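You operate a simulated robot arm through the tools that you are given. There is no shell and no other tool. Be economical: measure what you need, move in short steps, check, and stop when the job is done.

You run a simulated robot arm. Do the job below in one go: nothing can be reset, and whatever is moved stays where it is left.

Task
Take the brown brush on the middle island bench top and put it away on the top of the two-tier table. Then put the yellow tin on the middle island bench top away on the top of the steel wall shelf. Then stack the white carton labelled "belts" from the middle island bench top on top of the white carton labelled "rings". Then shut the left packing drawer. Then take the grey pipe coupling and put it on the low shelf of the packing bench. Then open the dye locker door, fetch the blue dye cup from the inside of the dye locker and stand it on top of the white tin, then shut the door. Then open the bench tank lid. Do these in the order given. Set down upright: yellow tin, grey pipe coupling, blue dye cup.

It is judged by the outcome, as a careful person would: the job done as asked, and still so three seconds after it is handed in. It fails if anything else is knocked over, pushed out of place, dropped, spilled or broken. Lids that push on must go on centred and level and be pressed home; caps that screw on are set level and turned clockwise until they are tight.

Robot
A 7-joint arm with a two-finger parallel gripper on a trunk, on a base that drives. Base frame: it is fixed to the floor where the robot stands at the start and does not move with it; the origin is under the middle of the robot, x ahead of it, y to its left, z up; the surface under the hand at the start is at about z = 80. Units: cm, degrees, N and s.
Its first joint turns from -166.0 to 166.0 degrees. Places, roughly: bench tank lid [-200, -20, 90]; blue dye cup (8x8x10 cm) [360, -860, 60]; brown brush (11x5x7 cm) [60, -10, 80]; dye locker door [350, -850, 70]; grey pipe coupling (5x5x6 cm) [70, 210, 80]; left packing drawer [80, 150, 70]; low shelf of the packing bench [160, 190, 20]; top of the steel wall shelf (24x116 cm) [-244, -218, 128]; top of the two-tier table [430, -80, 70]; white carton [125, -25, 75]; white tin (8x8x9 cm) [580, -860, 50]; yellow tin (8x8x9 cm) [60, -30, 80]. Payload 1.57 kg.
The tool frame sits at the grasp point between the pads (the TCP): z along the fingers, y along the line on which they close. The tips reach 3 cm beyond it. Largest opening 11 cm; finger width 2.4, thickness 1.2; the body of the gripper, 4.8 by 11.2 cm, starts 7.8 cm behind the TCP.
Orientation is that of the tool frame in the base frame, as a unit quaternion [x, y, z, w]. With the fingers straight down and closing along the base's y, the tool's x points along the base's -x, its y along +y and its z along -z.

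Tools
- The arm moves only by the tool arm_command. Its argument "increments" is a list that holds one entry, the list of rows, each a list of 7 numbers: the turn, a rotation vector about the tool's x, y, z in degrees, then the shift along the tool's x, y, z in m, then the gripper command, from -1 (fully open) to 1 (shut), values between in proportion. In form: [[[ax, ay, az, dx, dy, dz, fingers], ...]]. A call has 1 to 12 rows; each row shifts and turns the commanded pose from where the row before left it, along the tool's axes as they then stand. A row lasts 0.2 s, in which the tool goes at most 5 cm and 8.6 degrees; a call with a longer step from one row to the next is refused whole, and so is a gripper value outside its range. Where a pose cannot be reached the arm comes as near as it can. A force on the tool above 40 N (or 10 N above the force at the start of the call, whichever is more), or a blocked arm, ends the call early, and 0.2 s more pass. The fingers move at their own pace (about 10.8 cm/s each) and stop on an object; they squeeze with about 43 N. The grip force told is the motor's: it shows also when the fingers shut on nothing. Time passes only in rows, and 0.2 s behind the last, so rows that do not move let the fingers close. It gives the time, the measured TCP pose, the force on the tool (base axes), the opening and the grip force at its end, in the units of the frame above (readings bear some noise), with the torque about the TCP (base axes, N m) and any sound that the robot's microphone picked up.
- Cameras (640 x 400 px; columns grow to the right, rows downward): "scene" is now at [48.48, 13.83, 135.68]; the picture's right is [-0.64, -0.77, 0.00], its down [-0.46, 0.39, -0.80] and it looks along [0.61, -0.51, -0.60] (base axes); focal length 266 px, centre (320, 200). "wrist" rides on the gripper at [7, 1.6, -14.1] in the tool frame; the picture's right is [-0.23, 0.97, 0.00], its down [-0.86, -0.20, -0.48] and it looks along [-0.47, -0.11, 0.88] (tool axes); focal length 222 px, centre (320, 200). There is no depth. A picture from a camera that has moved, and an enlarged one, comes with that camera's place and axes in the base frame and with its lens. The place of the scene camera against the robot may be out by one fixed shift of up to 1.2 cm in any direction.
- grab_frame(camera): a new picture of that camera. The clock stands still meanwhile.
- slide_trunk(by): slides the trunk up (or, below 0, down) by that many cm; the arm and the scene camera ride with it, the base frame stays. It gives what a move gives, with no picture.
- steer(legs): drives the robot by 1 to 6 legs, each [ahead, left, turn to the left] in cm, cm and degrees, along the robot's own axes; the way and the turn of a leg run together, so that a leg with both is an arc; at most 150 cm and 180 degrees a leg. The arm and the cameras ride along, it lands a little off, and it stops where it bumps. It gives what a move gives.
- head_to(pan, tilt): turns the head with the scene camera to pan (to the left, within 103 degrees either way) and tilt (down, from -29 to 69), counted from straight ahead of the robot. It gives what a move gives.
- inspect(camera, box): a new picture of the part [left, top, right, bottom] of that camera's present view, enlarged. The clock stands still meanwhile.
- hand_in(): hands the job in; it is judged then, once.

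Work in short steps. Places have to be worked out from the pictures, the camera data and where the tool is seen: move nearer, look again, correct. Check each grasp and each placing, and mend what went wrong. You have 207 turns and 180 pictures in all, those below and enlarged ones among them. Open the gripper and draw the arm clear of the work before you hand the job in, unless the task says otherwise; then end with one line.

The tools are called after "Emit:" by a JSON object that holds its "api" and its "payload". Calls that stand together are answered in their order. arm_command: Moves the arm, as the interface text tells. Its arguments: {"type":"object","properties":{"increments":{"type":"array"}},"required":["increments"]} The other tools are called the same way: slide_trunk (by) slides the trunk up or down; steer (legs) drives the base; head_to (pan, tilt) turns the head that bears the scene camera; grab_frame (camera) takes a picture; inspect (camera, box) takes an enlarged picture of a part of a camera's view; hand_in () hands the job in.

At the start:

```text
time: 0.0
ee_pos: [69.2, 4.52, 118.68]
tool_rot: [0.0, 1.0, 0.0, 0.0]
contact_force: [-0.2, -1.5, 0.0]
wrist_torque: [0.0, 0.01, 0.0]
width: 11.01
grip_force: 0.0
trunk travel left (down, up): [-40.0, 21.0]
robot x, y, heading: [-0.48, -0.46, 0.2]
head pan, tilt: [-39.9, 37.1]
```

scene: 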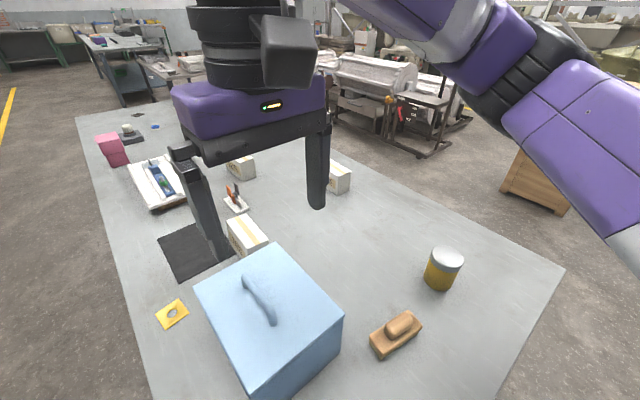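
wrist: 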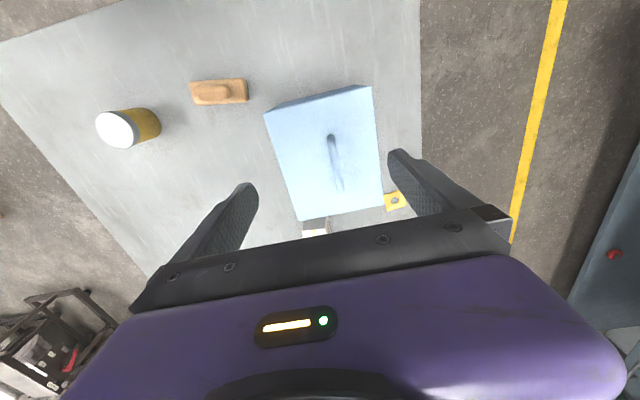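

I start with the brush: it appears at about (59,-14.5). I'll enlarge to see how it lies.

Emit:
{"api": "inspect", "payload": {"camera": "scene", "box": [340, 220, 500, 380]}}

Emit:
{"api": "inspect", "payload": {"camera": "scene", "box": [80, 100, 400, 300]}}

```text
2.50 times, centred on (420, 300) of scene
camera zoom: at [48.48, 13.83, 135.68], right [-0.64, -0.77, 0.0], down [-0.46, 0.39, -0.8], along [0.61, -0.51, -0.6], focal length 664 px, centre (70, -50)
```

zoom: 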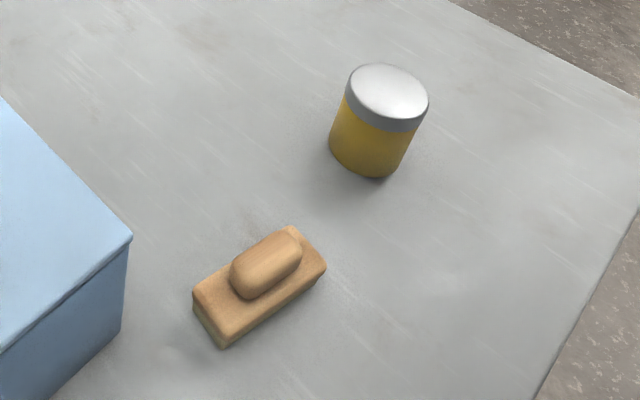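

```text
2.00 times, centred on (240, 200) of scene
camera zoom: at [48.48, 13.83, 135.68], right [-0.64, -0.77, 0.0], down [-0.46, 0.39, -0.8], along [0.61, -0.51, -0.6], focal length 531 px, centre (480, 200)
```

zoom: 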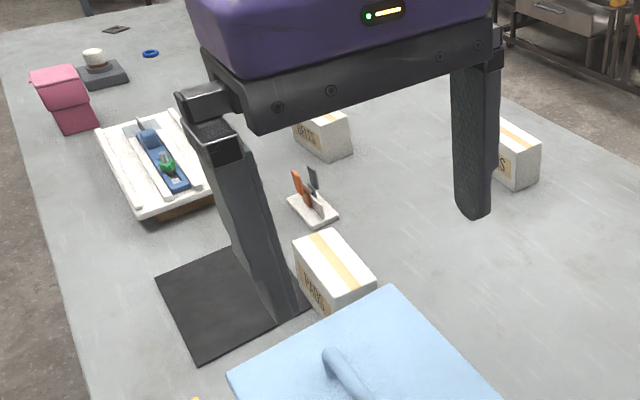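

Brush centre ≈ (58.9,-14.5), long axis ~9° off y. I move above it and begin turning the fingers to close across its short side.

Emit:
{"api": "arm_command", "payload": {"increments": [[[0, 0, 0, 0.0206, -0.038, 0, -1], [0, 0, 0, 0.0206, -0.038, 0, -1], [0, 0, 0, 0.0206, -0.038, 0, -1], [0, 0, 0, 0.0206, -0.038, 0, -1], [0, 0, 0, 0.0206, -0.038, 0, -1], [0, 0, -8.1, 0, 0, 0, -1], [0, 0, -8.1, 0, 0, 0, -1], [0, 0, -8.1, 0, 0, 0, -1], [0, 0, -8.1, 0, 0, 0, -1], [0, 0, -8.1, 0, 0, 0, -1], [0, 0, -8.1, 0, 0, 0, -1], [0, 0, -8.1, 0, 0, 0, -1]]]}}

Emit:
{"api": "arm_command", "payload": {"increments": [[[0, 0, -8.2, 0, 0, 0, -1], [0, 0, -8.2, 0, 0, 0, -1], [0, 0, -8.2, 0, 0, 0, -1], [0, 0, 0, 0, 0, 0.05, -1], [0, 0, 0, 0, 0, 0.05, -1], [0, 0, 0, 0, 0, 0.05, -1], [0, 0, 0, 0, 0, 0.05, -1], [0, 0, 0, 0, 0, 0, -1]]]}}

Emit:
{"api": "grab_frame", "payload": {"camera": "wrist"}}

Emit:
{"api": "grab_frame", "payload": {"camera": "scene"}}

```text
time: 2.6
ee_pos: [57.92, -11.27, 118.2]
tool_rot: [-0.474, 0.881, 0.0, 0.001]
contact_force: [0.2, 0.2, -0.4]
wrist_torque: [0.01, -0.01, 0.02]
width: 10.98
grip_force: 0.0
out of reach, approached as far as the arm can: row 12
trunk travel left (down, up): [-40.0, 21.0]
robot x, y, heading: [-0.02, 0.02, -0.1]
head pan, tilt: [-39.9, 37.1]
```

```text
time: 4.4
ee_pos: [58.51, 1.03, 104.46]
tool_rot: [-0.65, 0.76, 0.0, -0.001]
contact_force: [1.0, 0.1, -0.1]
wrist_torque: [0.01, -0.01, -0.02]
width: 10.97
grip_force: 0.1
out of reach, approached as far as the arm can: row 1, 2, 3, 4, 5, 6, 7
trunk travel left (down, up): [-40.0, 21.0]
robot x, y, heading: [0.06, 0.26, 0.1]
head pan, tilt: [-39.9, 37.1]
```

```text
175 pictures are left
camera wrist: at [55.75, -5.83, 118.38], right [-0.93, 0.37, 0.0], down [0.33, 0.81, 0.48], along [0.18, 0.44, -0.88], focal length 222 px, centre (320, 200)
```

wrist: 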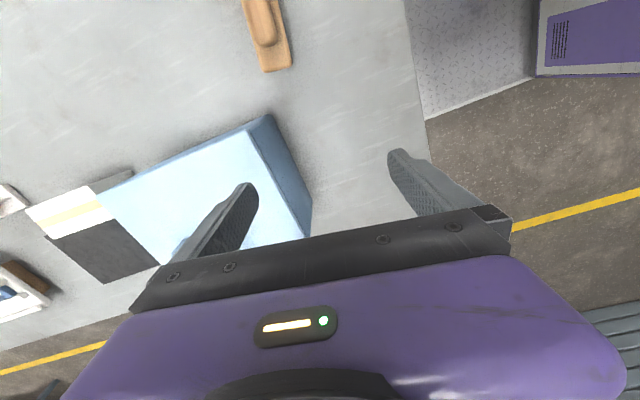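

```text
174 pictures are left
camera scene: at [48.49, 13.84, 135.68], right [-0.64, -0.77, 0.0], down [-0.46, 0.39, -0.8], along [0.61, -0.51, -0.6], focal length 266 px, centre (320, 200)
```

scene: 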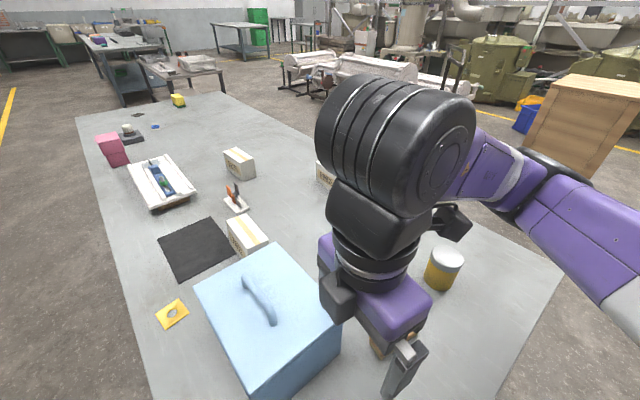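

The arm is too close in here to turn. I lift and back the robot up 20 cm.

Emit:
{"api": "arm_command", "payload": {"increments": [[[0, 0, 0, 0, 0, -0.05, -1], [0, 0, 0, 0, 0, -0.05, -1], [0, 0, 0, 0, 0, -0.05, -1], [0, 0, 0, 0, 0, 0, -1]]]}}

Emit:
{"api": "steer", "payload": {"legs": [[-20, 0, 0]]}}

```text
time: 5.4
ee_pos: [58.6, 0.76, 119.49]
tool_rot: [-0.651, 0.759, 0.0, -0.001]
contact_force: [1.3, 0.1, 0.4]
wrist_torque: [0.03, 0.07, -0.01]
width: 11.0
grip_force: 0.1
trunk travel left (down, up): [-40.0, 21.0]
robot x, y, heading: [-0.2, -0.08, -0.2]
head pan, tilt: [-39.9, 37.1]
```

```text
time: 7.0
ee_pos: [38.97, 0.64, 119.37]
tool_rot: [-0.651, 0.759, 0.0, 0.0]
contact_force: [0.2, -0.3, -0.8]
wrist_torque: [0.02, -0.01, 0.01]
width: 11.0
grip_force: 0.1
trunk travel left (down, up): [-40.0, 21.0]
robot x, y, heading: [-19.63, 0.01, -0.4]
head pan, tilt: [-39.9, 37.1]
```

Now move over the brush (orientation is already right) and descend partway.

Emit:
{"api": "arm_command", "payload": {"increments": [[[0, 0, 0, 0.0198, -0.0366, 0, -1], [0, 0, 0, 0.0198, -0.0366, 0, -1], [0, 0, 0, 0.0198, -0.0366, 0, -1], [0, 0, 0, 0.0198, -0.0366, 0, -1], [0, 0, 0, 0.0198, -0.0366, 0, -1], [0, 0, 0, 0.0198, -0.0366, 0, -1], [0, 0, 0, 0, 0, 0.05, -1], [0, 0, 0, 0, 0, 0.05, -1], [0, 0, 0, 0, 0, 0.05, -1], [0, 0, 0, 0, 0, 0.05, -1], [0, 0, 0, 0, 0, 0, -1]]]}}

Emit:
{"api": "grab_frame", "payload": {"camera": "wrist"}}

Emit:
{"api": "grab_frame", "payload": {"camera": "scene"}}

```text
time: 9.4
ee_pos: [40.53, 2.47, 103.11]
tool_rot: [-0.65, 0.76, -0.001, -0.001]
contact_force: [0.0, -0.7, -0.4]
wrist_torque: [0.0, 0.0, 0.02]
width: 11.01
grip_force: 0.0
out of reach, approached as far as the arm can: row 1, 2, 3, 4, 5, 6, 8, 9, 10
trunk travel left (down, up): [-40.0, 21.0]
robot x, y, heading: [-19.26, 0.41, -0.1]
head pan, tilt: [-39.9, 37.1]
```

```text
173 pictures are left
camera wrist: at [37.75, -4.24, 117.08], right [-0.93, 0.38, 0.0], down [0.33, 0.81, 0.48], along [0.18, 0.44, -0.88], focal length 222 px, centre (320, 200)
```

wrist: 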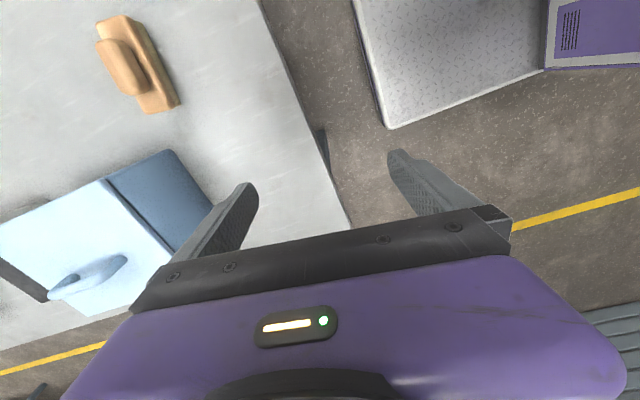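

```text
172 pictures are left
camera scene: at [28.98, 13.76, 135.68], right [-0.64, -0.77, 0.0], down [-0.46, 0.39, -0.8], along [0.61, -0.51, -0.6], focal length 266 px, centre (320, 200)
```

scene: 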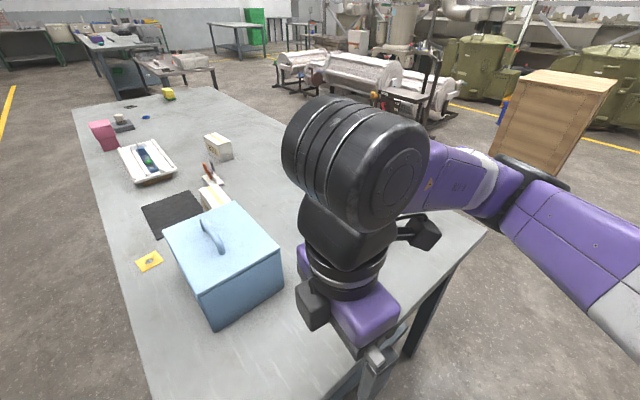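

That direction hits a joint limit. I lift and turn the other way.

Emit:
{"api": "arm_command", "payload": {"increments": [[[0, 0, 0, 0, 0, -0.05, -1], [0, 0, 0, 0, 0, -0.05, -1], [0, 0, 0, 0, 0, -0.05, -1], [0, 0, 8.5, 0, 0, 0, -1], [0, 0, 8.5, 0, 0, 0, -1], [0, 0, 8.5, 0, 0, 0, -1], [0, 0, 8.5, 0, 0, 0, -1], [0, 0, 8.5, 0, 0, 0, -1], [0, 0, 8.5, 0, 0, 0, -1], [0, 0, 8.5, 0, 0, 0, -1], [0, 0, 8.5, 0, 0, 0, -1], [0, 0, 8.5, 0, 0, 0, -1]]]}}

Emit:
{"api": "arm_command", "payload": {"increments": [[[0, 0, 8.5, 0, 0, 0, -1], [0, 0, 8.5, 0, 0, 0, -1], [0, 0, 8.5, 0, 0, 0, -1], [0, 0, 8.5, 0, 0, 0, -1], [0, 0, 8.5, 0, 0, 0, -1], [0, 0, 8.5, 0, 0, 0, -1], [0, 0, 8.5, 0, 0, 0, -1], [0, 0, 8.5, 0, 0, 0, -1], [0, 0, 8.5, 0, 0, 0, -1], [0, 0, 8.5, 0, 0, 0, -1], [0, 0, 8.5, 0, 0, 0, -1], [0, 0, 8.5, 0, 0, 0, -1]]]}}

```text
time: 12.0
ee_pos: [40.31, 2.4, 118.1]
tool_rot: [-0.041, 0.999, 0.001, 0.0]
contact_force: [-0.2, 0.0, -0.1]
wrist_torque: [-0.01, 0.01, -0.02]
width: 10.99
grip_force: 0.0
trunk travel left (down, up): [-40.0, 21.0]
robot x, y, heading: [-19.49, 0.06, -0.1]
head pan, tilt: [-39.9, 37.1]
```

```text
time: 14.6
ee_pos: [40.38, 2.53, 118.25]
tool_rot: [0.751, 0.66, 0.0, 0.0]
contact_force: [0.1, -0.6, -0.3]
wrist_torque: [0.01, -0.01, 0.0]
width: 11.0
grip_force: 0.1
trunk travel left (down, up): [-40.0, 21.0]
robot x, y, heading: [-19.31, -0.2, -0.1]
head pan, tilt: [-39.9, 37.1]
```

Orientation is now right (fingers close along x). Move over the brush and lower to z≈98.

Emit:
{"api": "arm_command", "payload": {"increments": [[[0, 0, 0, -0.0242, 0.0342, 0, -1], [0, 0, 0, -0.0242, 0.0342, 0, -1], [0, 0, 0, -0.0242, 0.0342, 0, -1], [0, 0, 0, -0.0242, 0.0342, 0, -1], [0, 0, 0, -0.0242, 0.0342, 0, -1], [0, 0, 0, -0.0242, 0.0342, 0, -1], [0, 0, 0, 0, 0, 0.05, -1], [0, 0, 0, 0, 0, 0.05, -1], [0, 0, 0, 0, 0, 0.05, -1], [0, 0, 0, 0, 0, 0.05, -1], [0, 0, 0, 0, 0, 0, -1]]]}}

Emit:
{"api": "grab_frame", "payload": {"camera": "wrist"}}

Emit:
{"api": "grab_frame", "payload": {"camera": "scene"}}

```text
time: 17.0
ee_pos: [59.04, -14.53, 98.25]
tool_rot: [0.751, 0.661, 0.0, 0.0]
contact_force: [-0.7, 0.7, 0.8]
wrist_torque: [0.01, -0.02, -0.07]
width: 11.0
grip_force: 0.0
trunk travel left (down, up): [-40.0, 21.0]
robot x, y, heading: [-19.36, -0.15, -0.2]
head pan, tilt: [-39.9, 37.1]
```

```text
171 pictures are left
camera wrist: at [61.46, -8.03, 112.25], right [0.94, -0.35, 0.0], down [-0.31, -0.82, 0.48], along [-0.17, -0.45, -0.88], focal length 222 px, centre (320, 200)
```

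wrist: 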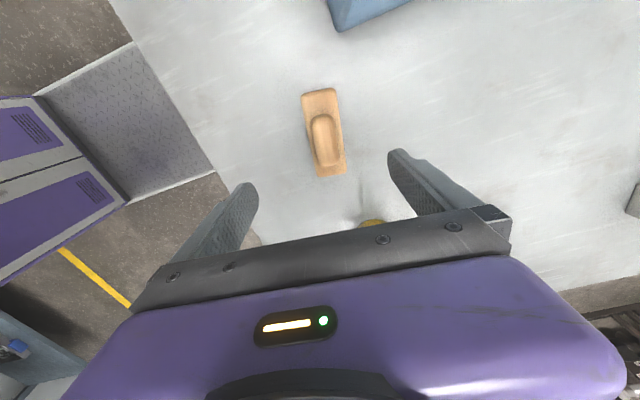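

```text
170 pictures are left
camera scene: at [28.98, 13.76, 135.68], right [-0.64, -0.77, 0.0], down [-0.46, 0.39, -0.8], along [0.61, -0.51, -0.6], focal length 266 px, centre (320, 200)
```

scene: 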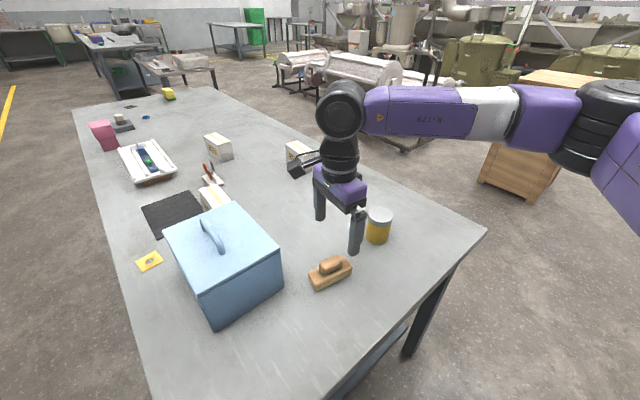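

Brush centre refined to (59.9,-14.5). Shift 0.8 cm and descend to z≈84.

Emit:
{"api": "arm_command", "payload": {"increments": [[[0, 0, 0, 0.001, 0.008, 0.04, -1], [0, 0, 0, 0, 0, 0.04, -1], [0, 0, 0, 0, 0, 0.03, -1], [0, 0, 0, 0, 0, 0.02, -1], [0, 0, 0, 0, 0, 0.012, -1], [0, 0, 0, 0, 0, 0, -1]]]}}

Emit:
{"api": "grab_frame", "payload": {"camera": "wrist"}}

Emit:
{"api": "inspect", "payload": {"camera": "scene", "box": [260, 180, 420, 300]}}

```text
time: 18.4
ee_pos: [59.71, -14.5, 83.94]
tool_rot: [0.751, 0.661, 0.0, 0.0]
contact_force: [-0.1, -0.2, -0.2]
wrist_torque: [-0.04, 0.02, -0.05]
width: 11.01
grip_force: 0.1
trunk travel left (down, up): [-40.0, 21.0]
robot x, y, heading: [-19.69, -0.47, -0.2]
head pan, tilt: [-39.9, 37.1]
```

```text
169 pictures are left
camera wrist: at [62.15, -7.96, 97.96], right [0.94, -0.35, 0.0], down [-0.31, -0.82, 0.48], along [-0.17, -0.45, -0.88], focal length 222 px, centre (320, 200)
```

wrist: 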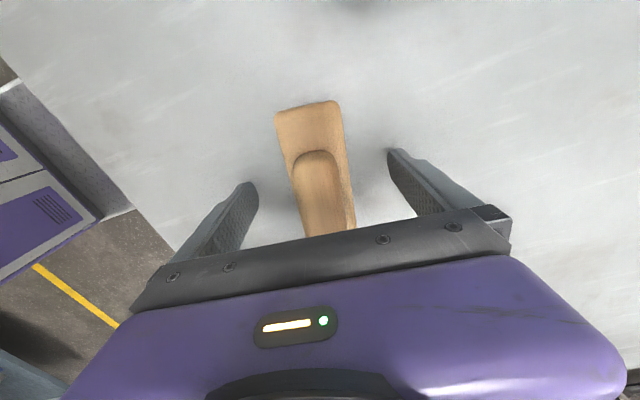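

```text
3.33 times, centred on (340, 240) of scene
camera zoom: at [28.98, 13.76, 135.68], right [-0.64, -0.77, 0.0], down [-0.46, 0.39, -0.8], along [0.61, -0.51, -0.6], focal length 886 px, centre (253, 67)
```

zoom: 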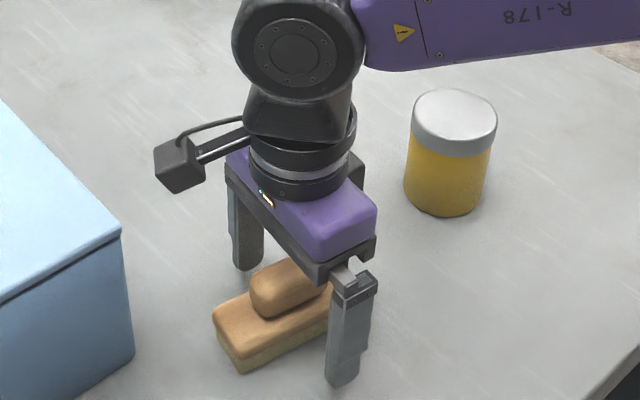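

The fingers straddle the brush. Descend slightly more, then close.

Emit:
{"api": "arm_command", "payload": {"increments": [[[0, 0, 0, 0, 0, 0.004, -1], [0, 0, 0, 0, 0, 0.004, -1], [0, 0, 0, 0, 0, 0, -1], [0, 0, 0, 0, 0, 0, 1], [0, 0, 0, 0, 0, 0, 1], [0, 0, 0, 0, 0, 0, 1], [0, 0, 0, 0, 0, 0, 1]]]}}

Emit:
{"api": "inspect", "payload": {"camera": "scene", "box": [260, 180, 420, 300]}}

```text
time: 20.0
ee_pos: [59.78, -14.53, 83.18]
tool_rot: [0.751, 0.66, -0.001, 0.001]
contact_force: [-0.4, -1.3, 0.8]
wrist_torque: [0.02, 0.02, -0.07]
width: 4.37
grip_force: 43.4
trunk travel left (down, up): [-40.0, 21.0]
robot x, y, heading: [-19.26, 0.32, -0.0]
head pan, tilt: [-39.9, 37.1]
```

```text
3.33 times, centred on (340, 240) of scene
camera zoom: at [28.98, 13.76, 135.68], right [-0.64, -0.77, 0.0], down [-0.46, 0.39, -0.8], along [0.61, -0.51, -0.6], focal length 886 px, centre (253, 67)
```

zoom: 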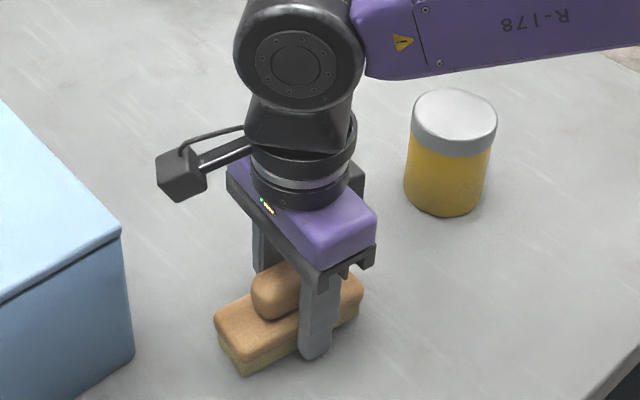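

Brush gripped (4.4 cm). Lift it 35 cm and back off; then look down the aisle.

Emit:
{"api": "arm_command", "payload": {"increments": [[[0, 0, 0, 0, 0, -0.04, 1], [0, 0, 0, 0, 0, -0.05, 1], [0, 0, 0, 0, 0, -0.05, 1], [0, 0, 0, 0, 0, -0.05, 1], [0, 0, 0, 0, 0, -0.05, 1], [0, 0, 0, 0, 0, -0.05, 1], [0, 0, 0, 0, 0, -0.05, 1], [0, 0, 0, 0, 0, 0, 1]]]}}

Emit:
{"api": "steer", "payload": {"legs": [[-45, 0, 0], [0, -135, 0]]}}

Emit:
{"api": "head_to", "payload": {"pan": 0, "tilt": 20}}

Emit:
{"api": "grab_frame", "payload": {"camera": "scene"}}

```text
time: 21.8
ee_pos: [59.78, -14.72, 117.3]
tool_rot: [0.751, 0.661, 0.0, 0.001]
contact_force: [0.2, -0.5, -0.4]
wrist_torque: [0.02, -0.01, 0.02]
width: 4.34
grip_force: 42.8
trunk travel left (down, up): [-40.0, 21.0]
robot x, y, heading: [-19.69, 0.27, -0.1]
head pan, tilt: [-39.9, 37.1]
```

```text
time: 30.8
ee_pos: [14.11, -150.41, 117.15]
tool_rot: [0.757, 0.654, 0.0, 0.0]
contact_force: [0.3, -0.3, -1.1]
wrist_torque: [-0.01, -0.01, 0.0]
width: 4.34
grip_force: 42.9
trunk travel left (down, up): [-40.0, 21.0]
robot x, y, heading: [-64.86, -134.02, -1.2]
head pan, tilt: [-39.9, 37.1]
```

```text
time: 31.8
ee_pos: [14.1, -150.36, 117.18]
tool_rot: [0.756, 0.654, -0.001, 0.0]
contact_force: [0.5, -0.5, -1.7]
wrist_torque: [0.02, -0.02, 0.01]
width: 4.36
grip_force: 42.8
trunk travel left (down, up): [-40.0, 21.0]
robot x, y, heading: [-64.4, -134.61, -1.1]
head pan, tilt: [0.0, 20.0]
```

```text
166 pictures are left
camera scene: at [-13.3, -115.84, 138.39], right [-0.02, -1.0, 0.0], down [-0.34, 0.01, -0.94], along [0.94, -0.02, -0.34], focal length 266 px, centre (320, 200)
```

scene: 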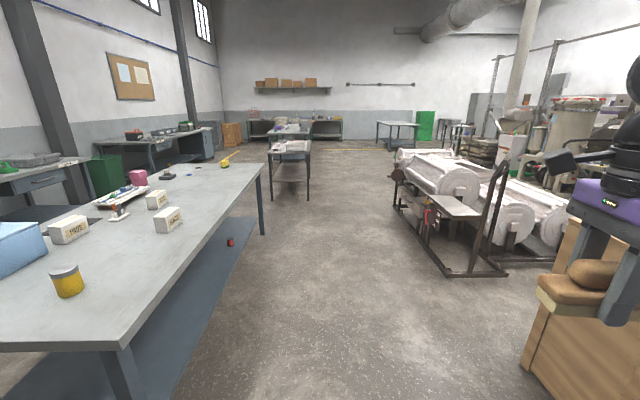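

The aisle is clear; the two-tier table spans about x 371–490, y -47…-106. I drive down the aisle.

Emit:
{"api": "steer", "payload": {"legs": [[0, 0, 1.1], [150, 0, 0], [150, 0, 0], [130, 0, 0]]}}

Emit:
{"api": "head_to", "payload": {"pan": 40, "tilt": 30}}

Emit:
{"api": "grab_frame", "payload": {"camera": "scene"}}

```text
time: 52.6
ee_pos: [441.94, -150.45, 117.13]
tool_rot: [0.751, 0.66, 0.0, 0.0]
contact_force: [-0.1, -0.1, -1.2]
wrist_torque: [0.02, 0.06, 0.0]
width: 4.36
grip_force: 42.9
trunk travel left (down, up): [-40.0, 21.0]
robot x, y, heading: [362.84, -135.72, -0.1]
head pan, tilt: [0.0, 20.0]
```

```text
time: 53.7
ee_pos: [441.75, -150.51, 117.22]
tool_rot: [0.751, 0.66, 0.0, 0.001]
contact_force: [-0.1, -0.1, -1.9]
wrist_torque: [-0.04, 0.02, 0.0]
width: 4.36
grip_force: 43.6
trunk travel left (down, up): [-40.0, 21.0]
robot x, y, heading: [362.64, -135.21, -0.4]
head pan, tilt: [40.0, 30.0]
```

```text
165 pictures are left
camera scene: at [411.49, -110.44, 136.78], right [0.64, -0.77, 0.0], down [-0.38, -0.32, -0.87], along [0.67, 0.55, -0.5], focal length 266 px, centre (320, 200)
```

scene: 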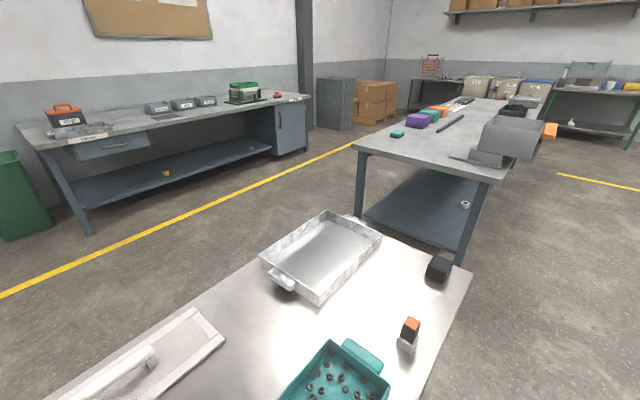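

Table top at z≈70 has several items. Look further down for a free spot.

Emit:
{"api": "head_to", "payload": {"pan": 55, "tilt": 50}}

Emit:
{"api": "grab_frame", "payload": {"camera": "scene"}}

```text
time: 54.5
ee_pos: [441.7, -150.38, 117.28]
tool_rot: [0.751, 0.66, 0.0, 0.0]
contact_force: [0.0, -0.7, -1.6]
wrist_torque: [0.04, 0.0, 0.0]
width: 4.33
grip_force: 42.7
trunk travel left (down, up): [-40.0, 21.0]
robot x, y, heading: [362.9, -135.17, -0.3]
head pan, tilt: [55.0, 50.0]
```

```text
164 pictures are left
camera scene: at [408.98, -109.93, 133.84], right [0.82, -0.58, 0.0], down [-0.44, -0.62, -0.64], along [0.37, 0.53, -0.77], focal length 266 px, centre (320, 200)
```

scene: 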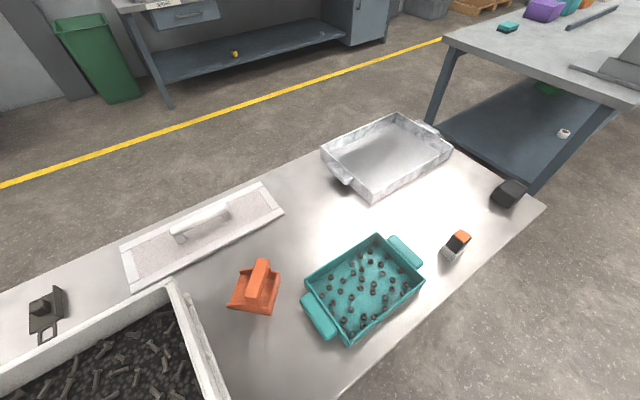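

Free spot at about (468,-88) between tray, teal bin and black box. Drive so the hand will hover there, facing +y.

Emit:
{"api": "steer", "payload": {"legs": [[90, -31, 0], [0, 0, 90.3]]}}

Emit:
{"api": "head_to", "payload": {"pan": -10, "tilt": 55}}

Emit:
{"api": "grab_frame", "payload": {"camera": "scene"}}

Emit:
{"api": "grab_frame", "payload": {"camera": "wrist"}}

```text
time: 63.4
ee_pos: [466.0, -86.35, 117.17]
tool_rot: [0.052, 0.999, 0.0, 0.0]
contact_force: [0.2, -0.2, -0.8]
wrist_torque: [0.02, -0.01, -0.02]
width: 4.34
grip_force: 42.5
trunk travel left (down, up): [-40.0, 21.0]
robot x, y, heading: [453.16, -165.56, 91.2]
head pan, tilt: [55.0, 50.0]
```

```text
time: 64.7
ee_pos: [465.92, -86.25, 117.18]
tool_rot: [0.053, 0.999, 0.0, 0.0]
contact_force: [1.0, 0.0, -0.7]
wrist_torque: [0.0, -0.02, 0.0]
width: 4.36
grip_force: 42.7
trunk travel left (down, up): [-40.0, 21.0]
robot x, y, heading: [452.86, -165.69, 91.1]
head pan, tilt: [-10.0, 55.0]
```

```text
163 pictures are left
camera scene: at [432.33, -116.98, 133.18], right [0.99, -0.15, 0.0], down [-0.12, -0.81, -0.57], along [0.09, 0.57, -0.82], focal length 266 px, centre (320, 200)
```

scene: 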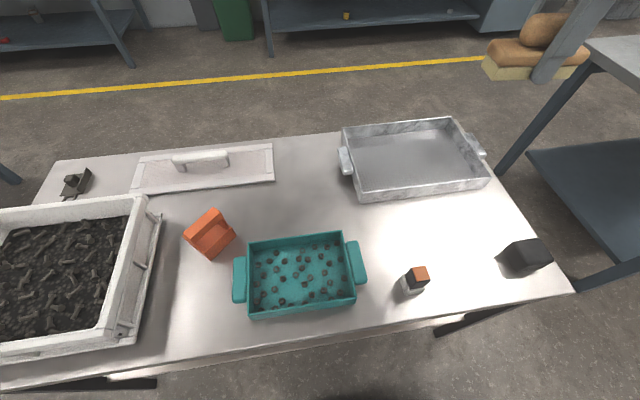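

```text
162 pictures are left
camera wrist: at [459.11, -84.02, 131.18], right [0.33, 0.94, 0.0], down [0.83, -0.29, 0.48], along [0.45, -0.16, -0.88], focal length 222 px, centre (320, 200)
```

wrist: 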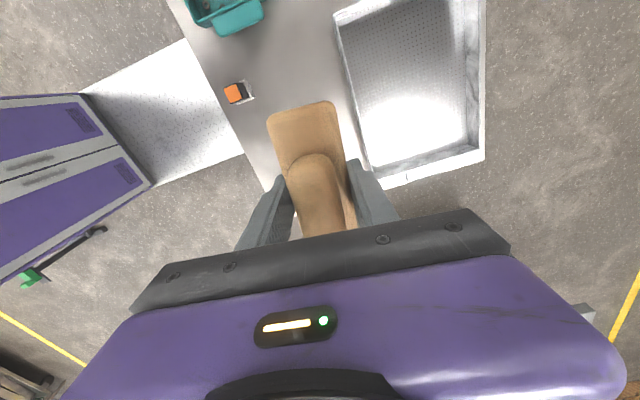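

Target (469,-89). Move there and descend to z≈77.

Emit:
{"api": "arm_command", "payload": {"increments": [[[0, 0, 0, -0.0327, -0.0237, 0, 1], [0, 0, 0, 0, 0, 0.045, 1], [0, 0, 0, 0, 0, 0.045, 1], [0, 0, 0, 0, 0, 0.045, 1], [0, 0, 0, 0, 0, 0.045, 1], [0, 0, 0, 0, 0, 0.045, 1], [0, 0, 0, 0, 0, 0.045, 1], [0, 0, 0, 0, 0, 0.045, 1], [0, 0, 0, 0, 0, 0.045, 1], [0, 0, 0, 0, 0, 0.04, 1], [0, 0, 0, 0, 0, 0, 1]]]}}

Emit:
{"api": "grab_frame", "payload": {"camera": "scene"}}

Emit:
{"api": "grab_frame", "payload": {"camera": "wrist"}}

```text
time: 67.1
ee_pos: [468.77, -89.11, 77.26]
tool_rot: [0.051, 0.999, 0.0, 0.0]
contact_force: [1.2, -0.9, -0.8]
wrist_torque: [0.04, 0.01, 0.0]
width: 4.36
grip_force: 42.4
trunk travel left (down, up): [-40.0, 21.0]
robot x, y, heading: [453.23, -165.9, 91.0]
head pan, tilt: [-10.0, 55.0]
```

```text
161 pictures are left
camera scene: at [432.34, -116.99, 133.18], right [0.99, -0.15, 0.0], down [-0.13, -0.81, -0.57], along [0.09, 0.57, -0.82], focal length 266 px, centre (320, 200)
```

scene: 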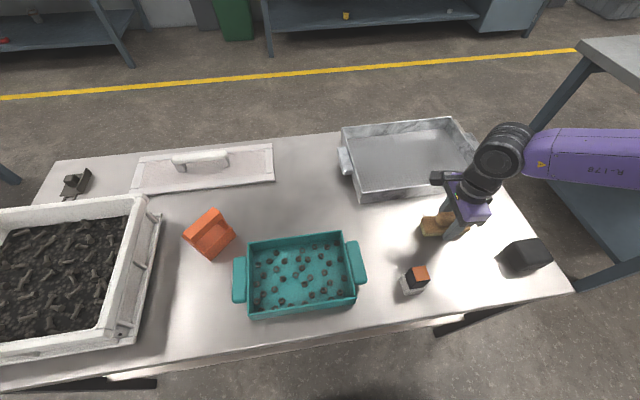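

```text
160 pictures are left
camera wrist: at [461.97, -86.8, 91.37], right [0.33, 0.94, 0.0], down [0.83, -0.29, 0.48], along [0.45, -0.16, -0.88], focal length 222 px, centre (320, 200)
```

wrist: 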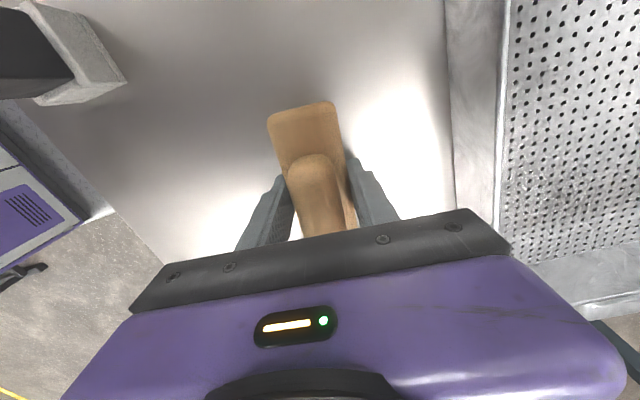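

Clear on all sides. Lower in small steps till contact.

Emit:
{"api": "arm_command", "payload": {"increments": [[[0, 0, 0, 0, 0, 0.01, 1], [0, 0, 0, 0, 0, 0.006, 1], [0, 0, 0, 0, 0, 0.004, 1], [0, 0, 0, 0, 0, 0.003, 1], [0, 0, 0, 0, 0, 0.003, 1], [0, 0, 0, 0, 0, 0.003, 1], [0, 0, 0, 0, 0, 0.003, 1], [0, 0, 0, 0, 0, 0.003, 1], [0, 0, 0, 0, 0, 0.003, 1], [0, 0, 0, 0, 0, 0.003, 1]]]}}

```text
time: 67.6
ee_pos: [468.79, -89.05, 76.89]
tool_rot: [0.053, 0.999, 0.001, 0.0]
contact_force: [-2.1, -10.9, 30.6]
wrist_torque: [-0.9, 0.17, 0.07]
width: 4.33
grip_force: 42.8
trunk travel left (down, up): [-40.0, 21.0]
robot x, y, heading: [452.97, -165.77, 91.2]
head pan, tilt: [-10.0, 55.0]
stopped in row 2: the force on the tool passed its limit at 69 N (the readings are from after the stop); the commanded pose is now the measured one
```

Contact with table at TCP z≈76.9 (surface ≈73). Release and rise.

Emit:
{"api": "arm_command", "payload": {"increments": [[[0, 0, 0, 0, 0, -0.001, 1], [0, 0, 0, 0, 0, 0, -0.3], [0, 0, 0, 0, 0, 0, -0.3], [0, 0, 0, 0, 0, 0, -0.3], [0, 0, 0, 0, 0, -0.02, -0.3], [0, 0, 0, 0, 0, -0.04, -0.3], [0, 0, 0, 0, 0, -0.05, -0.3], [0, 0, 0, 0, 0, -0.05, -0.3], [0, 0, 0, 0, 0, -0.05, -0.3], [0, 0, 0, 0, 0, -0.05, -0.3], [0, 0, 0, 0, 0, -0.05, -0.3], [0, 0, 0, 0, 0, -0.05, -0.3]]]}}

Emit:
{"api": "inspect", "payload": {"camera": "scene", "box": [320, 160, 560, 310]}}

```text
time: 70.2
ee_pos: [468.58, -88.91, 112.33]
tool_rot: [0.05, 0.999, -0.002, -0.004]
contact_force: [-0.1, 0.1, -0.5]
wrist_torque: [0.0, -0.01, -0.02]
width: 7.13
grip_force: 0.0
trunk travel left (down, up): [-40.0, 21.0]
robot x, y, heading: [452.88, -165.87, 91.1]
head pan, tilt: [-10.0, 55.0]
```

```text
2.67 times, centred on (440, 235) of scene
camera zoom: at [432.34, -116.99, 133.17], right [0.99, -0.15, 0.0], down [-0.13, -0.81, -0.57], along [0.09, 0.57, -0.82], focal length 708 px, centre (0, 107)
```

zoom: 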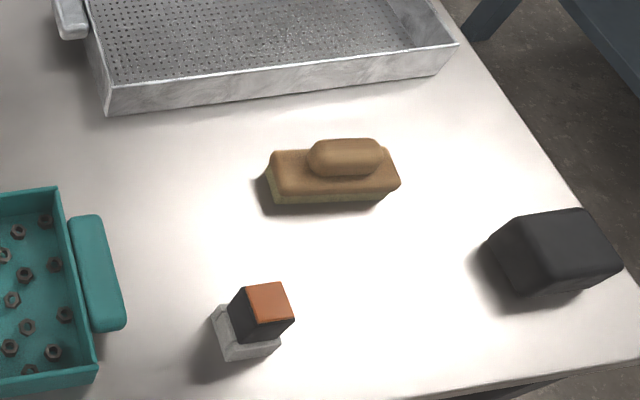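

The brush sits well on the table. Now drive back along the aisle to face the yellow tin from the bench's right side.

Emit:
{"api": "steer", "payload": {"legs": [[0, 0, -1.1], [0, 150, 0], [0, 150, 0], [0, 107, 0], [52, 0, 0]]}}

Emit:
{"api": "grab_frame", "payload": {"camera": "wrist"}}

Emit:
{"api": "grab_frame", "payload": {"camera": "scene"}}

```text
time: 92.5
ee_pos: [70.93, -32.69, 112.37]
tool_rot: [0.073, 0.997, 0.0, -0.004]
contact_force: [1.0, 0.5, -0.3]
wrist_torque: [0.0, 0.0, 0.04]
width: 7.15
grip_force: 0.1
trunk travel left (down, up): [-40.0, 21.0]
robot x, y, heading: [51.87, -108.88, 88.3]
head pan, tilt: [-10.0, 55.0]
```

```text
158 pictures are left
camera wrist: at [64.4, -30.17, 126.4], right [0.37, 0.93, 0.0], down [0.82, -0.32, 0.47], along [0.44, -0.18, -0.88], focal length 222 px, centre (320, 200)
```

wrist: 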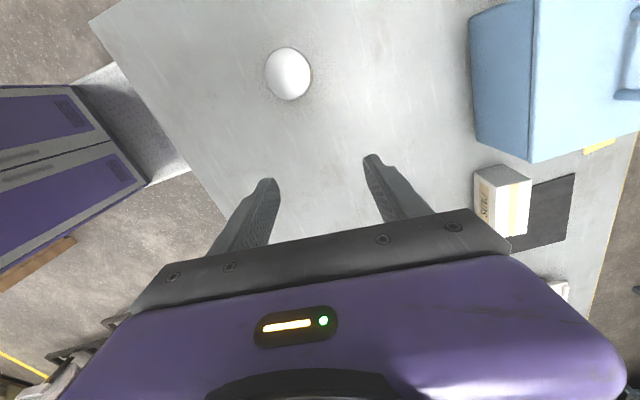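

```text
157 pictures are left
camera scene: at [33.52, -59.09, 133.18], right [0.98, -0.2, 0.0], down [-0.17, -0.8, -0.57], along [0.12, 0.56, -0.82], focal length 266 px, centre (320, 200)
```

scene: 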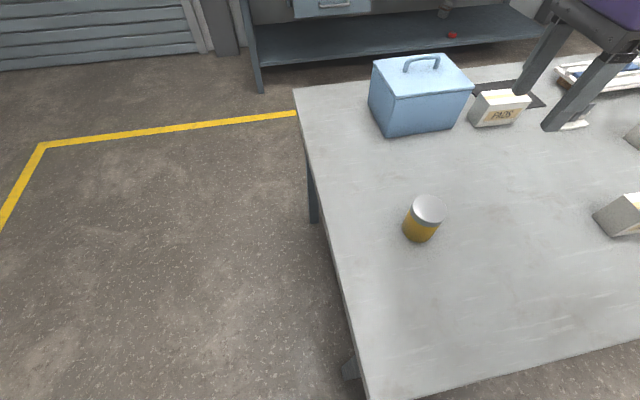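

Tin at ≈(61.5,-34.9). Move above with fingers open and descend partway.

Emit:
{"api": "arm_command", "payload": {"increments": [[[0, 0, 0, 0.045, -0.0178, 0, -1], [0, 0, 0, 0.045, -0.0178, 0, -1], [0, 0, 0, 0, 0, 0.04, -1], [0, 0, 0, 0, 0, 0.04, -1], [0, 0, 0, 0, 0, 0.03, -1], [0, 0, 0, 0, 0, 0, -1]]]}}

Emit:
{"api": "grab_frame", "payload": {"camera": "wrist"}}

Emit:
{"api": "inspect", "payload": {"camera": "scene", "box": [320, 120, 520, 245]}}

```text
time: 93.9
ee_pos: [61.61, -35.09, 101.42]
tool_rot: [0.074, 0.997, 0.0, -0.004]
contact_force: [0.2, -0.8, -0.2]
wrist_torque: [0.0, 0.0, 0.0]
width: 10.98
grip_force: 0.0
trunk travel left (down, up): [-40.0, 21.0]
robot x, y, heading: [51.24, -108.93, 88.4]
head pan, tilt: [-10.0, 55.0]
```

```text
156 pictures are left
camera wrist: at [54.96, -32.57, 115.42], right [0.37, 0.93, 0.0], down [0.82, -0.32, 0.47], along [0.44, -0.18, -0.88], focal length 222 px, centre (320, 200)
```

wrist: 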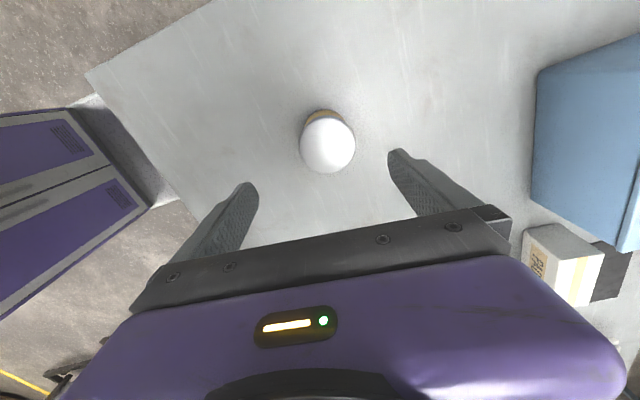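

```text
3.20 times, centred on (420, 182) of scene
camera zoom: at [33.52, -59.1, 133.18], right [0.98, -0.2, 0.0], down [-0.17, -0.8, -0.57], along [0.12, 0.56, -0.82], focal length 850 px, centre (0, 256)
```

zoom: 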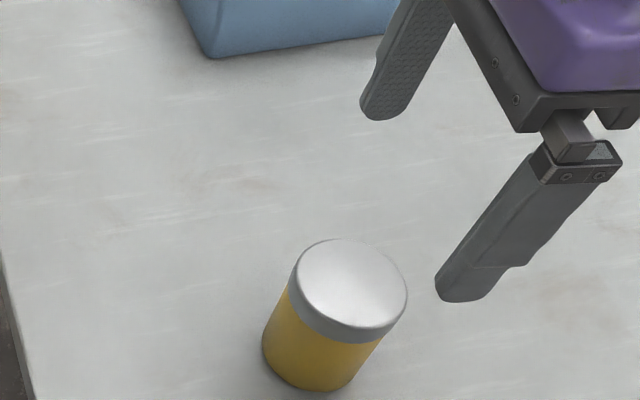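

Aligned; descend to z≈84.5 and grip.

Emit:
{"api": "arm_command", "payload": {"increments": [[[0, 0, 0, 0, 0.004, 0.04, -1], [0, 0, 0, 0, 0, 0.04, -1], [0, 0, 0, 0, 0, 0.04, -1], [0, 0, 0, 0, 0, 0.035, -1], [0, 0, 0, 0, 0, 0.012, -1], [0, 0, 0, 0, 0, 0, -1], [0, 0, 0, 0, 0, 0, 1], [0, 0, 0, 0, 0, 0, 1], [0, 0, 0, 0, 0, 0, 1]]]}}

Emit:
{"api": "inspect", "payload": {"camera": "scene", "box": [320, 120, 520, 245]}}

```text
time: 95.9
ee_pos: [61.41, -34.55, 84.62]
tool_rot: [0.074, 0.997, 0.0, -0.004]
contact_force: [0.1, 0.8, -0.1]
wrist_torque: [0.07, 0.03, 0.04]
width: 6.91
grip_force: 42.7
trunk travel left (down, up): [-40.0, 21.0]
robot x, y, heading: [51.68, -109.03, 88.2]
head pan, tilt: [-10.0, 55.0]
```

```text
3.20 times, centred on (420, 182) of scene
camera zoom: at [33.52, -59.09, 133.18], right [0.98, -0.2, 0.0], down [-0.17, -0.8, -0.57], along [0.12, 0.56, -0.82], focal length 850 px, centre (0, 256)
```

zoom: 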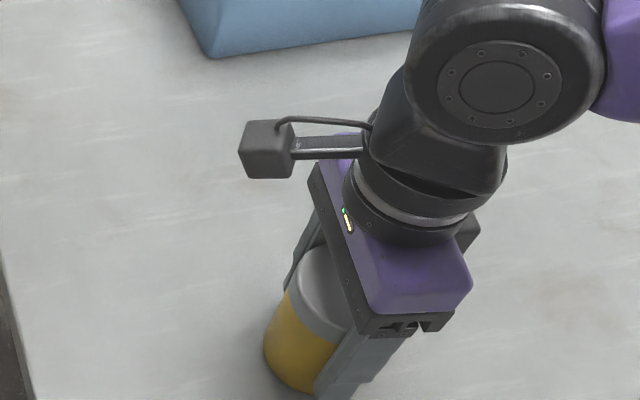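

Gripped. Lift, back away a little and look toward the steel shelf (robot's left).

Emit:
{"api": "arm_command", "payload": {"increments": [[[0, 0, 0, 0, 0, -0.04, 1], [0, 0, 0, 0, 0, -0.05, 1], [0, 0, 0, 0, 0, -0.05, 1], [0, 0, 0, 0, 0, -0.05, 1], [0, 0, 0, 0, 0, -0.05, 1], [0, 0, 0, 0, 0, -0.05, 1], [0, 0, 0, 0, 0, 0, 1]]]}}

Emit:
{"api": "steer", "payload": {"legs": [[-45, 0, 1.7]]}}

Emit:
{"api": "head_to", "payload": {"pan": 95, "tilt": 10}}

Emit:
{"api": "grab_frame", "payload": {"camera": "scene"}}

```text
time: 97.5
ee_pos: [61.65, -34.48, 113.66]
tool_rot: [0.074, 0.997, -0.001, -0.004]
contact_force: [-0.6, -0.3, -2.9]
wrist_torque: [0.02, 0.01, 0.0]
width: 6.92
grip_force: 43.0
trunk travel left (down, up): [-40.0, 21.0]
robot x, y, heading: [51.5, -108.88, 88.3]
head pan, tilt: [-10.0, 55.0]
```

```text
time: 100.2
ee_pos: [59.09, -80.4, 113.67]
tool_rot: [0.062, 0.998, 0.0, -0.004]
contact_force: [-0.5, -0.8, -1.7]
wrist_torque: [-0.01, 0.01, 0.0]
width: 6.9
grip_force: 43.0
trunk travel left (down, up): [-40.0, 21.0]
robot x, y, heading: [51.01, -154.97, 89.5]
head pan, tilt: [-10.0, 55.0]
```

```text
time: 102.1
ee_pos: [59.07, -80.23, 113.71]
tool_rot: [0.061, 0.998, -0.001, -0.005]
contact_force: [0.5, 0.5, -2.5]
wrist_torque: [-0.01, -0.02, -0.04]
width: 6.93
grip_force: 43.3
trunk travel left (down, up): [-40.0, 21.0]
robot x, y, heading: [50.9, -154.92, 89.6]
head pan, tilt: [95.0, 10.0]
```

```text
153 pictures are left
camera scene: at [20.96, -113.45, 140.01], right [-0.08, 1.0, 0.0], down [0.17, 0.01, -0.98], along [-0.98, -0.08, -0.17], focal length 266 px, centre (320, 200)
```

scene: 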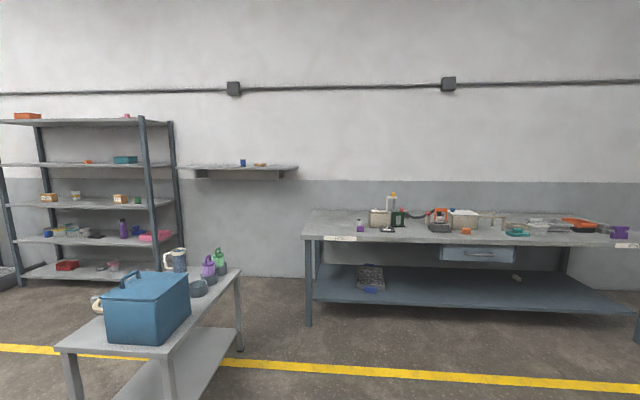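

The wall shelf is visible with free room near its right end, but a side table and the tank bench flank it. Drive closer and look.

Emit:
{"api": "steer", "payload": {"legs": [[22, 0, 0], [0, 120, 0]]}}

Emit:
{"api": "head_to", "payload": {"pan": 100, "tilt": 35}}

Emit:
{"api": "grab_frame", "payload": {"camera": "scene"}}

```text
time: 109.5
ee_pos: [-63.58, -57.9, 113.7]
tool_rot: [0.058, 0.998, -0.001, -0.004]
contact_force: [0.3, 0.0, -2.4]
wrist_torque: [-0.02, -0.03, 0.03]
width: 6.94
grip_force: 42.8
trunk travel left (down, up): [-40.0, 21.0]
robot x, y, heading: [-71.05, -132.65, 90.2]
head pan, tilt: [95.0, 10.0]
```

```text
time: 110.4
ee_pos: [-63.55, -57.88, 113.67]
tool_rot: [0.057, 0.998, 0.0, -0.004]
contact_force: [-0.4, 1.1, -2.5]
wrist_torque: [0.01, 0.02, -0.01]
width: 6.93
grip_force: 43.3
trunk travel left (down, up): [-40.0, 21.0]
robot x, y, heading: [-71.07, -132.72, 90.2]
head pan, tilt: [100.0, 35.0]
```

```text
152 pictures are left
camera scene: at [-100.88, -92.03, 136.01], right [-0.18, 0.98, 0.0], down [0.56, 0.1, -0.82], along [-0.81, -0.15, -0.57], focal length 266 px, centre (320, 200)
```

scene: 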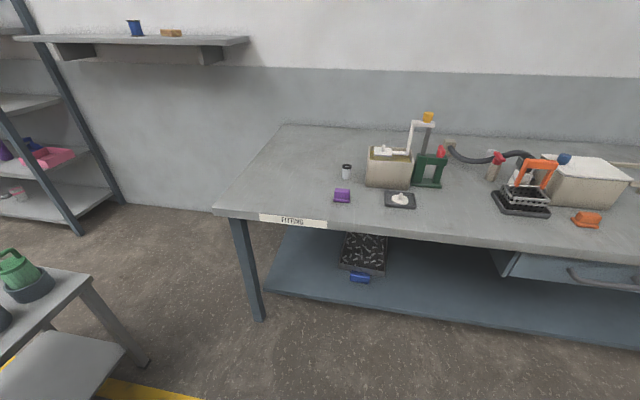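

I need to know my reach at shelf height: raise the trunk and stretch the arm forward in free space.

Emit:
{"api": "slide_trunk", "payload": {"by": 21}}

Emit:
{"api": "arm_command", "payload": {"increments": [[[0, 0, 0, 0, 0.04, -0.01, 1], [0, 0, 0, 0, 0.045, 0, 1], [0, 0, 0, 0, 0.045, 0, 1], [0, 0, 0, 0, 0.045, 0, 1], [0, 0, 0, 0, 0.045, 0, 1], [0, 0, 0, 0, 0.045, 0, 1], [0, 0, 0, 0, 0.045, 0, 1], [0, 0, 0, 0, 0.045, 0, 1], [0, 0, 0, 0, 0, 0, 1]]]}}

```text
time: 112.7
ee_pos: [-63.59, -57.82, 134.56]
tool_rot: [0.057, 0.998, -0.001, -0.004]
contact_force: [0.1, 0.0, -1.9]
wrist_torque: [-0.01, 0.02, 0.02]
width: 6.93
grip_force: 42.7
trunk travel left (down, up): [-61.0, 0.0]
robot x, y, heading: [-71.19, -132.43, 90.1]
head pan, tilt: [100.0, 35.0]
```

```text
time: 114.7
ee_pos: [-60.46, -31.72, 134.94]
tool_rot: [0.058, 0.998, -0.001, -0.004]
contact_force: [0.0, 0.0, -1.8]
wrist_torque: [0.0, -0.01, -0.01]
width: 6.93
grip_force: 43.1
out of reach, approached as far as the arm can: row 6, 7, 8
trunk travel left (down, up): [-61.0, 0.0]
robot x, y, heading: [-70.94, -132.35, 90.3]
head pan, tilt: [100.0, 35.0]
```

Tool-down reach is ~101 cm here. I'll stand at about (-139,-140) facing -y, so the shelf's near end is on my right. Retract, raise, turn around and strafe.

Emit:
{"api": "arm_command", "payload": {"increments": [[[0, 0, 0, 0, -0.045, -0.02, 1], [0, 0, 0, 0, -0.045, -0.02, 1], [0, 0, 0, 0, -0.045, -0.02, 1], [0, 0, 0, 0, -0.045, -0.02, 1], [0, 0, 0, 0, 0, 0, 1]]]}}

Emit:
{"api": "steer", "payload": {"legs": [[22, 0, 0], [0, 0, 179.7], [0, -50, 0]]}}

Emit:
{"api": "head_to", "payload": {"pan": -70, "tilt": 30}}

Emit:
{"api": "grab_frame", "payload": {"camera": "scene"}}

```text
time: 115.9
ee_pos: [-62.66, -49.91, 143.19]
tool_rot: [0.058, 0.998, -0.001, -0.004]
contact_force: [-0.7, -0.3, -2.9]
wrist_torque: [-0.01, 0.01, -0.01]
width: 6.95
grip_force: 43.2
trunk travel left (down, up): [-61.0, 0.0]
robot x, y, heading: [-71.22, -132.37, 90.2]
head pan, tilt: [100.0, 35.0]
```

```text
time: 127.3
ee_pos: [-135.94, -188.71, 143.08]
tool_rot: [0.996, -0.093, 0.004, -0.001]
contact_force: [0.1, 0.4, -3.2]
wrist_torque: [-0.02, -0.01, 0.02]
width: 6.96
grip_force: 43.4
trunk travel left (down, up): [-61.0, 0.0]
robot x, y, heading: [-121.97, -106.85, -93.7]
head pan, tilt: [100.0, 35.0]
```

```text
time: 129.9
ee_pos: [-136.03, -188.63, 143.05]
tool_rot: [0.996, -0.092, 0.005, -0.001]
contact_force: [-0.4, 0.2, -2.2]
wrist_torque: [0.0, 0.0, 0.0]
width: 6.91
grip_force: 42.8
trunk travel left (down, up): [-61.0, 0.0]
robot x, y, heading: [-121.78, -106.74, -93.9]
head pan, tilt: [-70.0, 30.0]
```

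```text
151 pictures are left
camera scene: at [-114.14, -153.94, 157.78], right [-0.28, 0.96, 0.0], down [0.48, 0.14, -0.87], along [-0.83, -0.24, -0.5], focal length 266 px, centre (320, 200)
```

scene: 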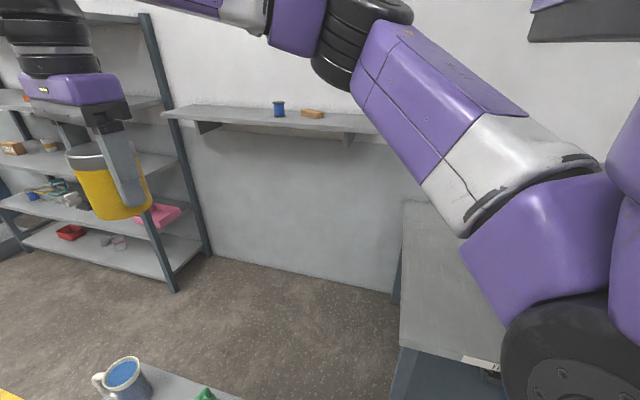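

Enlarge the shelf to measure its edges.

Emit:
{"api": "inspect", "payload": {"camera": "scene", "box": [150, 80, 410, 242]}}

```text
2.46 times, centred on (280, 161) of scene
camera zoom: at [-114.14, -153.94, 157.78], right [-0.28, 0.96, 0.0], down [0.48, 0.14, -0.87], along [-0.83, -0.24, -0.5], focal length 654 px, centre (418, 296)
```

zoom: 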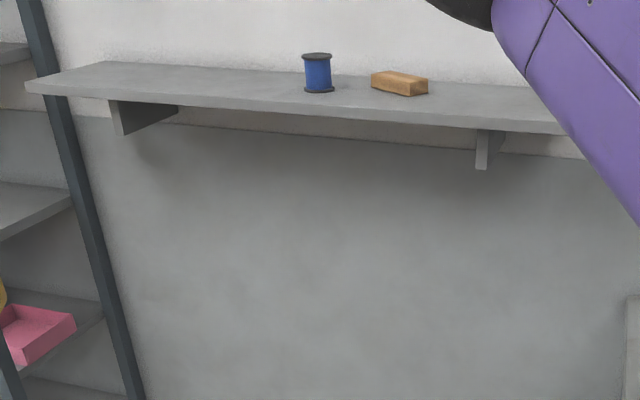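

Free room at shelf's near end (y≈-186…-160, front edge x≈-231, top z≈127). Creep to the standing spot.

Emit:
{"api": "steer", "payload": {"legs": [[0, 0, 3.9], [0, -17, 0], [33, 0, 0]]}}

```text
time: 133.6
ee_pos: [-146.95, -222.54, 143.06]
tool_rot: [0.998, -0.058, 0.005, -0.001]
contact_force: [0.0, -0.3, -2.6]
wrist_torque: [-0.03, 0.02, 0.02]
width: 6.91
grip_force: 42.9
trunk travel left (down, up): [-61.0, 0.0]
robot x, y, heading: [-138.53, -140.07, -89.4]
head pan, tilt: [-70.0, 30.0]
```

Check clearances around the base by looking down.

Emit:
{"api": "head_to", "payload": {"pan": -80, "tilt": 60}}

Emit:
{"api": "grab_frame", "payload": {"camera": "scene"}}

Emit:
{"api": "grab_frame", "payload": {"camera": "wrist"}}

```text
time: 134.6
ee_pos: [-146.93, -222.52, 143.08]
tool_rot: [0.998, -0.057, 0.005, -0.001]
contact_force: [0.7, 0.0, -2.5]
wrist_torque: [0.01, 0.03, 0.01]
width: 6.91
grip_force: 42.8
trunk travel left (down, up): [-61.0, 0.0]
robot x, y, heading: [-138.69, -139.78, -89.8]
head pan, tilt: [-80.0, 60.0]
```

```text
149 pictures are left
camera scene: at [-125.7, -184.32, 153.58], right [-0.18, 0.98, 0.0], down [0.85, 0.15, -0.5], along [-0.49, -0.09, -0.87], focal length 266 px, centre (320, 200)
```

scene: 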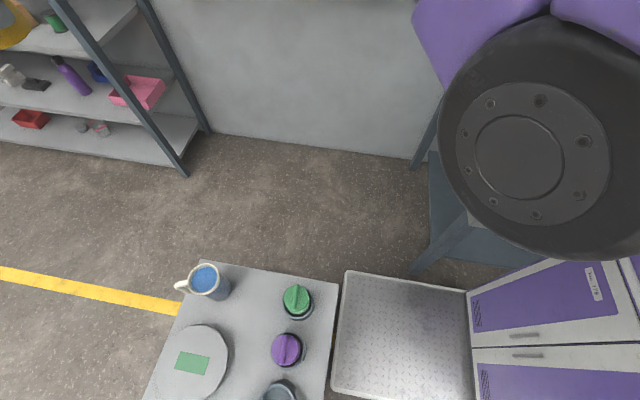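

```text
148 pictures are left
camera wrist: at [-140.32, -225.12, 157.15], right [-0.34, -0.94, 0.0], down [-0.83, 0.3, 0.47], along [-0.44, 0.16, -0.88], focal length 222 px, centre (320, 200)
```

wrist: 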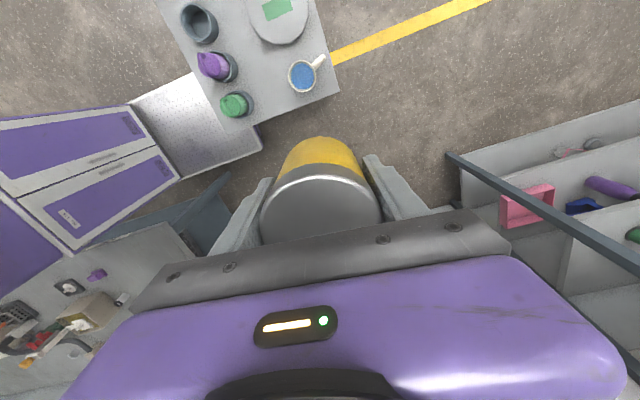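

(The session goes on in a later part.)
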